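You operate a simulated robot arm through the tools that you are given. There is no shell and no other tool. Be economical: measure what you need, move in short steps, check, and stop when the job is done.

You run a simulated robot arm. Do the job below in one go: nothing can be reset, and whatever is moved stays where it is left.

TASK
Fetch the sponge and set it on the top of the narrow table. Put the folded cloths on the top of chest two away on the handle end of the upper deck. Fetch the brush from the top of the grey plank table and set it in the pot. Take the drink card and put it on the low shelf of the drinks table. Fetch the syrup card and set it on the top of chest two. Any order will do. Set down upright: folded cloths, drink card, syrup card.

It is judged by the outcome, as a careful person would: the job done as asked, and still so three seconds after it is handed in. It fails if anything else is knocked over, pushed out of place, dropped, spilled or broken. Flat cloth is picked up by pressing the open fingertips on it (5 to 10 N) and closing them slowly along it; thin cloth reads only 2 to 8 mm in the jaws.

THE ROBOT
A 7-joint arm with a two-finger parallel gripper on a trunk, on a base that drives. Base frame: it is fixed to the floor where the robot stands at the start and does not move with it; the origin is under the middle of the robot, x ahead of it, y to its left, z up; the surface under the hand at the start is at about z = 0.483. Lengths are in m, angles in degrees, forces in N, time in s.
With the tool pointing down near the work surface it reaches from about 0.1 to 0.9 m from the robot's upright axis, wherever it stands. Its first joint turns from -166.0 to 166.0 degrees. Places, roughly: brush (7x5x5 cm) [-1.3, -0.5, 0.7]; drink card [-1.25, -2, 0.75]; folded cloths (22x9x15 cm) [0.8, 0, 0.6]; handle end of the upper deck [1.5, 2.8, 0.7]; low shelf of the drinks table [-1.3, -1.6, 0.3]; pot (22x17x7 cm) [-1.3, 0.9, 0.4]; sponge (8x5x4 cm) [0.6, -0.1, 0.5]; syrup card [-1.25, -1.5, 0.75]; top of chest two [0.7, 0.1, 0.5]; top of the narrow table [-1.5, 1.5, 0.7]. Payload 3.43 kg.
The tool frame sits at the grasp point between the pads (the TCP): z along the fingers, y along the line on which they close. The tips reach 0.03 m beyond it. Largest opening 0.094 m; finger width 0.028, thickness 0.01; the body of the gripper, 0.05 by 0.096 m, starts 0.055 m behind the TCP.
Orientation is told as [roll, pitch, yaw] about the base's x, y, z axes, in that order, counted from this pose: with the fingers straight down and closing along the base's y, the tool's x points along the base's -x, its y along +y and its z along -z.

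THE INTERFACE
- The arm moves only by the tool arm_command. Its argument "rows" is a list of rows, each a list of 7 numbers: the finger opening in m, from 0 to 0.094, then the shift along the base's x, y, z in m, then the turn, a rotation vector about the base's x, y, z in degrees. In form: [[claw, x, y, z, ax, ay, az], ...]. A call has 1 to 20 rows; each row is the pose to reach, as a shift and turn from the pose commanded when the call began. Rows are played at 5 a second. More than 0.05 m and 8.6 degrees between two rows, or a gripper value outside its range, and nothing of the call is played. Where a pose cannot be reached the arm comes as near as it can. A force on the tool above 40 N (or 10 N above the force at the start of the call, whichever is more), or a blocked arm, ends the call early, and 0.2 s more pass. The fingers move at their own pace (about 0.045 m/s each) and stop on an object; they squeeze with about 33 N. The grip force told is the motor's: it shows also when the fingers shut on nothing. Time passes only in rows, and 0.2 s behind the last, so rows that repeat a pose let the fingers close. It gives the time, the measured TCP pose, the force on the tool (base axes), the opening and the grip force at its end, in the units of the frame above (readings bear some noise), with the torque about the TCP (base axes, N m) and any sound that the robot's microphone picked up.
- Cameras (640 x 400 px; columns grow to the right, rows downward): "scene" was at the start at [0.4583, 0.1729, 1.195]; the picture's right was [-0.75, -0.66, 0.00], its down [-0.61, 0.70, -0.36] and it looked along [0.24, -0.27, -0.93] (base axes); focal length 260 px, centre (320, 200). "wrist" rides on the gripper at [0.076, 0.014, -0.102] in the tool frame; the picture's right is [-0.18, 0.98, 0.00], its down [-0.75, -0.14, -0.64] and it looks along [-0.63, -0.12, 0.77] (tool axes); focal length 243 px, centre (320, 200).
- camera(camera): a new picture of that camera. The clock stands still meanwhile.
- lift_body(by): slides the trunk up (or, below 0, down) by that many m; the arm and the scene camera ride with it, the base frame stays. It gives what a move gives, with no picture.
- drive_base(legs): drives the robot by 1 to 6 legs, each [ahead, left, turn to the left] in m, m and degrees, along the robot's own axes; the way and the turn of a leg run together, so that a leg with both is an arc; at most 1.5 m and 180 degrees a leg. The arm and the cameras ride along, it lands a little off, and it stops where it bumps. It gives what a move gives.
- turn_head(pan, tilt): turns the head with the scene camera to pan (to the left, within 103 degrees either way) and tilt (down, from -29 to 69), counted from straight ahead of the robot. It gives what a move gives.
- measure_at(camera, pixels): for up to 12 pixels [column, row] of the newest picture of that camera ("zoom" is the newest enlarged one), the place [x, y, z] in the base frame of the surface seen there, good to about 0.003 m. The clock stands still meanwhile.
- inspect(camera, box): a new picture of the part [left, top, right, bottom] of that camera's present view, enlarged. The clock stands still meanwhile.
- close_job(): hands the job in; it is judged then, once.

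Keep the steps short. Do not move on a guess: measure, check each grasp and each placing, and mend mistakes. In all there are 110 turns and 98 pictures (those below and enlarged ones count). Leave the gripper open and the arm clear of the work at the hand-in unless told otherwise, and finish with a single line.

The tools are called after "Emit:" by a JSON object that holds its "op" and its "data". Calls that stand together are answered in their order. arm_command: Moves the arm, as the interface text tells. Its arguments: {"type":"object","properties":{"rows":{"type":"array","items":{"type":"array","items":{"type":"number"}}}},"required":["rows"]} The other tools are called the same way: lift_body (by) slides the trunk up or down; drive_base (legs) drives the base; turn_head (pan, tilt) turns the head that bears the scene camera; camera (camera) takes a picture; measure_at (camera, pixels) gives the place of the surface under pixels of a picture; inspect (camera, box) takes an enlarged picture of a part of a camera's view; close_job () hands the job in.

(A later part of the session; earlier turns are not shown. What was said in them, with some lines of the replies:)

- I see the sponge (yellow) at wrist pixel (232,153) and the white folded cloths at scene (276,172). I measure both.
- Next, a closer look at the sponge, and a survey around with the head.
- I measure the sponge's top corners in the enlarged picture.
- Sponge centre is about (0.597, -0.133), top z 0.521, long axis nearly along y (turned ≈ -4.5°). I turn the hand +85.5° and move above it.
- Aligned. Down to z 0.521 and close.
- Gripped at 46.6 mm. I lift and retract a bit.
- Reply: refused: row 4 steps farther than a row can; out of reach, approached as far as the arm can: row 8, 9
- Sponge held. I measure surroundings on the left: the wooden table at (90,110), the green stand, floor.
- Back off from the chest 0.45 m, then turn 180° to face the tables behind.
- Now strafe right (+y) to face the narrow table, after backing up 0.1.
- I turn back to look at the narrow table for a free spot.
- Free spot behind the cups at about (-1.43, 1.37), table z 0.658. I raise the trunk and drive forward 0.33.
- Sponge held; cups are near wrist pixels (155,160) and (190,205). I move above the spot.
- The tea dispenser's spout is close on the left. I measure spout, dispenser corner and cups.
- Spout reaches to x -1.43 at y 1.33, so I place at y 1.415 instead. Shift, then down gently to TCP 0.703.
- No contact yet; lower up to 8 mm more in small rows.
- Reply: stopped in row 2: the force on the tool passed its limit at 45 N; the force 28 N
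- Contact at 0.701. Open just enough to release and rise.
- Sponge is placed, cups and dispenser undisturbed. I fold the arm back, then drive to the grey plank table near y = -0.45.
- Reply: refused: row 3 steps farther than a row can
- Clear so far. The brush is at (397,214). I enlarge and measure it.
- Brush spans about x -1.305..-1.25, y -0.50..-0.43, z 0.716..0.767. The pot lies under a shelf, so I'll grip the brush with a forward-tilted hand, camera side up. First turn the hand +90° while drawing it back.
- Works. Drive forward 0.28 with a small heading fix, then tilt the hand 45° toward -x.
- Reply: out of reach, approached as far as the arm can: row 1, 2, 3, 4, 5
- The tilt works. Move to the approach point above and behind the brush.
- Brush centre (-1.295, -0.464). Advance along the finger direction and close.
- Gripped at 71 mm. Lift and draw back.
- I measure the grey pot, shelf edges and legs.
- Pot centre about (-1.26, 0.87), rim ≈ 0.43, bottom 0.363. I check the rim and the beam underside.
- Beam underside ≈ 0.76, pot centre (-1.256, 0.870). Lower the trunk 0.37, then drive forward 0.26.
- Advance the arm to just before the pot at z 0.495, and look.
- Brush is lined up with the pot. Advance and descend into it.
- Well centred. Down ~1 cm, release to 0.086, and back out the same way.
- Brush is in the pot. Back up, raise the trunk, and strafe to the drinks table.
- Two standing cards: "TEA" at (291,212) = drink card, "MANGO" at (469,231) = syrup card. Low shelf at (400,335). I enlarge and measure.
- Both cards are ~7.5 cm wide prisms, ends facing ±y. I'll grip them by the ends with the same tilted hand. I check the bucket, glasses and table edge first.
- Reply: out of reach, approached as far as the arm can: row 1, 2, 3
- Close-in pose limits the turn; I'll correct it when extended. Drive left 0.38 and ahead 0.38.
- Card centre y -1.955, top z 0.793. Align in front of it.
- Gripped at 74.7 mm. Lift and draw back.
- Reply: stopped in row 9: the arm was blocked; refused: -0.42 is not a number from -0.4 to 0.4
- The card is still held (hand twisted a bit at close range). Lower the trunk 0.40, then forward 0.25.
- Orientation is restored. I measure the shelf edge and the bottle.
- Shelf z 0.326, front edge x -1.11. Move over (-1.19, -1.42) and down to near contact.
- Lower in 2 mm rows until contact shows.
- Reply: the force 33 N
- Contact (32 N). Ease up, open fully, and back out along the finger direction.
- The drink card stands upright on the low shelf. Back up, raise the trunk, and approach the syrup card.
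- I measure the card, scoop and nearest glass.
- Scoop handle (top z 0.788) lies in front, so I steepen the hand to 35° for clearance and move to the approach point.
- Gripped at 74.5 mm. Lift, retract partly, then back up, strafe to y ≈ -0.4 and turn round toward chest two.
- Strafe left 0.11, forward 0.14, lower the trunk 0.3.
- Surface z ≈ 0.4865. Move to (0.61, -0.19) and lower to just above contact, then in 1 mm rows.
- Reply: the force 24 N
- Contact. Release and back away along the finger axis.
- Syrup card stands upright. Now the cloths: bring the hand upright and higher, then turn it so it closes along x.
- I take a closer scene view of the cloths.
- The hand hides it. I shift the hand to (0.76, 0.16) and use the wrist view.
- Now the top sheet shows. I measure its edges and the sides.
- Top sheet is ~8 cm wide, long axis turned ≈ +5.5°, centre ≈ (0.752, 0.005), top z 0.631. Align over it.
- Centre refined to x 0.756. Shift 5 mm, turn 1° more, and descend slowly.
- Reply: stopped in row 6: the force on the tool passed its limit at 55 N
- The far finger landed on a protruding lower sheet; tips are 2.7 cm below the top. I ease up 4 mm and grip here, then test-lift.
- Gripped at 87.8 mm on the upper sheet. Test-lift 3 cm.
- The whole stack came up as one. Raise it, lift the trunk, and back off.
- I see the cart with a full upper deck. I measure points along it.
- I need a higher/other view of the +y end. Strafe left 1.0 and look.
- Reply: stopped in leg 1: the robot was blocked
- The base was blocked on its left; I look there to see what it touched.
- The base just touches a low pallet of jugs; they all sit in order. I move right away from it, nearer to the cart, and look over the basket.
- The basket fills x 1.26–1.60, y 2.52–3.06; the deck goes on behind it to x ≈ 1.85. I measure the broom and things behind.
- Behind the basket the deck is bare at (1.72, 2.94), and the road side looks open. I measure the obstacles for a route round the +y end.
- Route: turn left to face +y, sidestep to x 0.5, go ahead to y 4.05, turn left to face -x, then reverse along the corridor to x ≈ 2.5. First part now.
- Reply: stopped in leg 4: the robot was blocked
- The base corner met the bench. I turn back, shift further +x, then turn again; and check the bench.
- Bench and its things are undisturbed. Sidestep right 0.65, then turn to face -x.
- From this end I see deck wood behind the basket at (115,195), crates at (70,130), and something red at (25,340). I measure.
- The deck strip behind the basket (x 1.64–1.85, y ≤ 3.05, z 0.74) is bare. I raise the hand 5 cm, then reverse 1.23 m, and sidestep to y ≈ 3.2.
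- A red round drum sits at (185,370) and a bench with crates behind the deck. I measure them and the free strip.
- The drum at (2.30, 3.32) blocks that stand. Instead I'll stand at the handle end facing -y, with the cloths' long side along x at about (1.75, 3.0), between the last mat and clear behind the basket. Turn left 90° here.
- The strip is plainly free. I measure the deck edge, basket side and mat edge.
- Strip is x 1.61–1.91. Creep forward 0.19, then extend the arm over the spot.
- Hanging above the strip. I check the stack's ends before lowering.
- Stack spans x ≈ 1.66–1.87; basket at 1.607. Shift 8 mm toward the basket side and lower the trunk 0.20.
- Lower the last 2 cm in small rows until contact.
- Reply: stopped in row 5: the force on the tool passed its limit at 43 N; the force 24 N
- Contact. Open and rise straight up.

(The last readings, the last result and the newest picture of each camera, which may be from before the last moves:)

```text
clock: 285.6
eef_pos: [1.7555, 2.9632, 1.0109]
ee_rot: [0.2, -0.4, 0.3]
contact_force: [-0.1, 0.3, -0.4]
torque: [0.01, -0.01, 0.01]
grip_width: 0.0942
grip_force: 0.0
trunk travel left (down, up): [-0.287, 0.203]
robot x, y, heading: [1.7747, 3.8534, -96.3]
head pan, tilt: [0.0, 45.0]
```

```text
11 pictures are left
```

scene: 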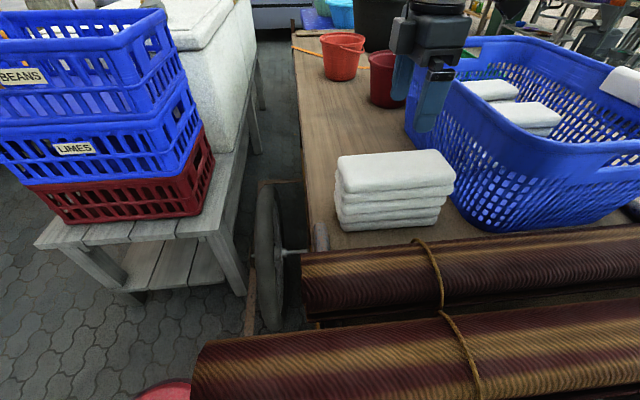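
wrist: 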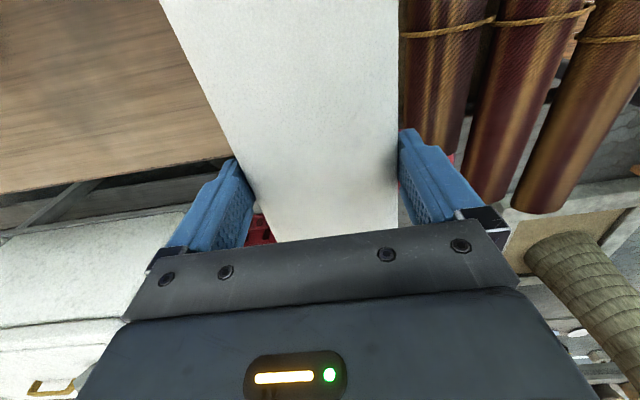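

Cloths stand upright on the deck. I measure to confirm, raise the hand and back off.

Emit:
{"op": "measure_at", "data": {"camera": "scene", "pixels": [[345, 185], [450, 175], [395, 168], [345, 225], [435, 222], [342, 160], [445, 155]]}}

Emit:
{"op": "lift_body", "data": {"by": 0.15}}

Emit:
{"op": "drive_base", "data": {"legs": [[-0.25, 0, 0]]}}

Emit:
{"op": "camera", "data": {"camera": "scene"}}

```text
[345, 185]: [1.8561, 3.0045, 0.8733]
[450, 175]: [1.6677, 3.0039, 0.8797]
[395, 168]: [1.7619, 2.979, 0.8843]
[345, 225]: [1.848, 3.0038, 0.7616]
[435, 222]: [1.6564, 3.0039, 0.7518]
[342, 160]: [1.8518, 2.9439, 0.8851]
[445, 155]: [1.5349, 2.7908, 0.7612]
```

```text
clock: 287.4
eef_pos: [1.7546, 2.9631, 1.1605]
ee_rot: [0.1, -0.3, 0.3]
contact_force: [-1.1, 0.1, 0.4]
torque: [-0.01, 0.02, 0.0]
grip_width: 0.094
grip_force: 0.2
trunk travel left (down, up): [-0.437, 0.053]
robot x, y, heading: [1.7775, 3.8563, -96.2]
head pan, tilt: [0.0, 45.0]
```

```text
clock: 289.2
eef_pos: [1.7752, 3.21, 1.1613]
ee_rot: [0.2, -0.3, -0.1]
contact_force: [0.4, -0.2, -1.0]
torque: [-0.03, 0.04, 0.0]
grip_width: 0.0938
grip_force: 0.0
trunk travel left (down, up): [-0.437, 0.053]
robot x, y, heading: [1.8004, 4.1022, -96.6]
head pan, tilt: [0.0, 45.0]
```

```text
10 pictures are left
```

scene: 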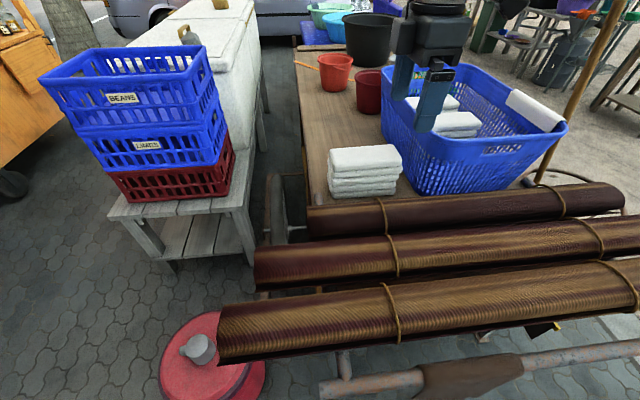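

Level and upright, hand clear. One last look at the pallet and bench touched by the base.

Emit:
{"op": "turn_head", "data": {"pan": -80, "tilt": 25}}

Emit:
{"op": "camera", "data": {"camera": "scene"}}

```text
clock: 290.7
eef_pos: [1.7769, 3.2112, 1.1611]
ee_rot: [0.0, -0.3, -0.1]
contact_force: [0.0, -0.6, -0.4]
torque: [-0.02, 0.03, 0.01]
grip_width: 0.0941
grip_force: 0.1
trunk travel left (down, up): [-0.437, 0.053]
robot x, y, heading: [1.8022, 4.1013, -96.5]
head pan, tilt: [-80.0, 25.0]
```

```text
9 pictures are left
```

scene: 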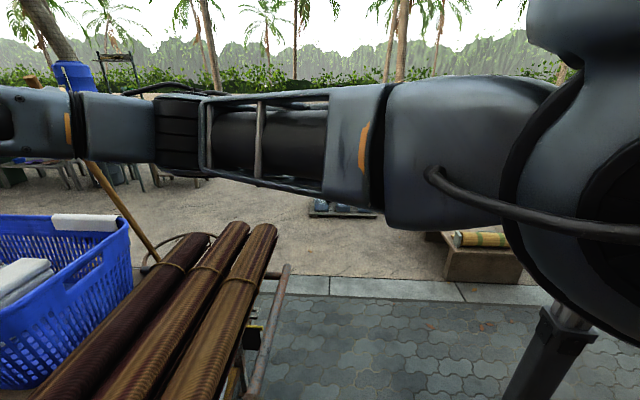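

Nothing is toppled, the gripper is open and clear, and all five items are set. Handing in.

Emit:
{"op": "close_job", "data": {}}

```text
The job is handed in.
```

All five items are set down as asked, with the cloths on bare deck behind the blue basket; while driving, the base touched a low pallet of jugs and a bench, and neither looked disturbed.
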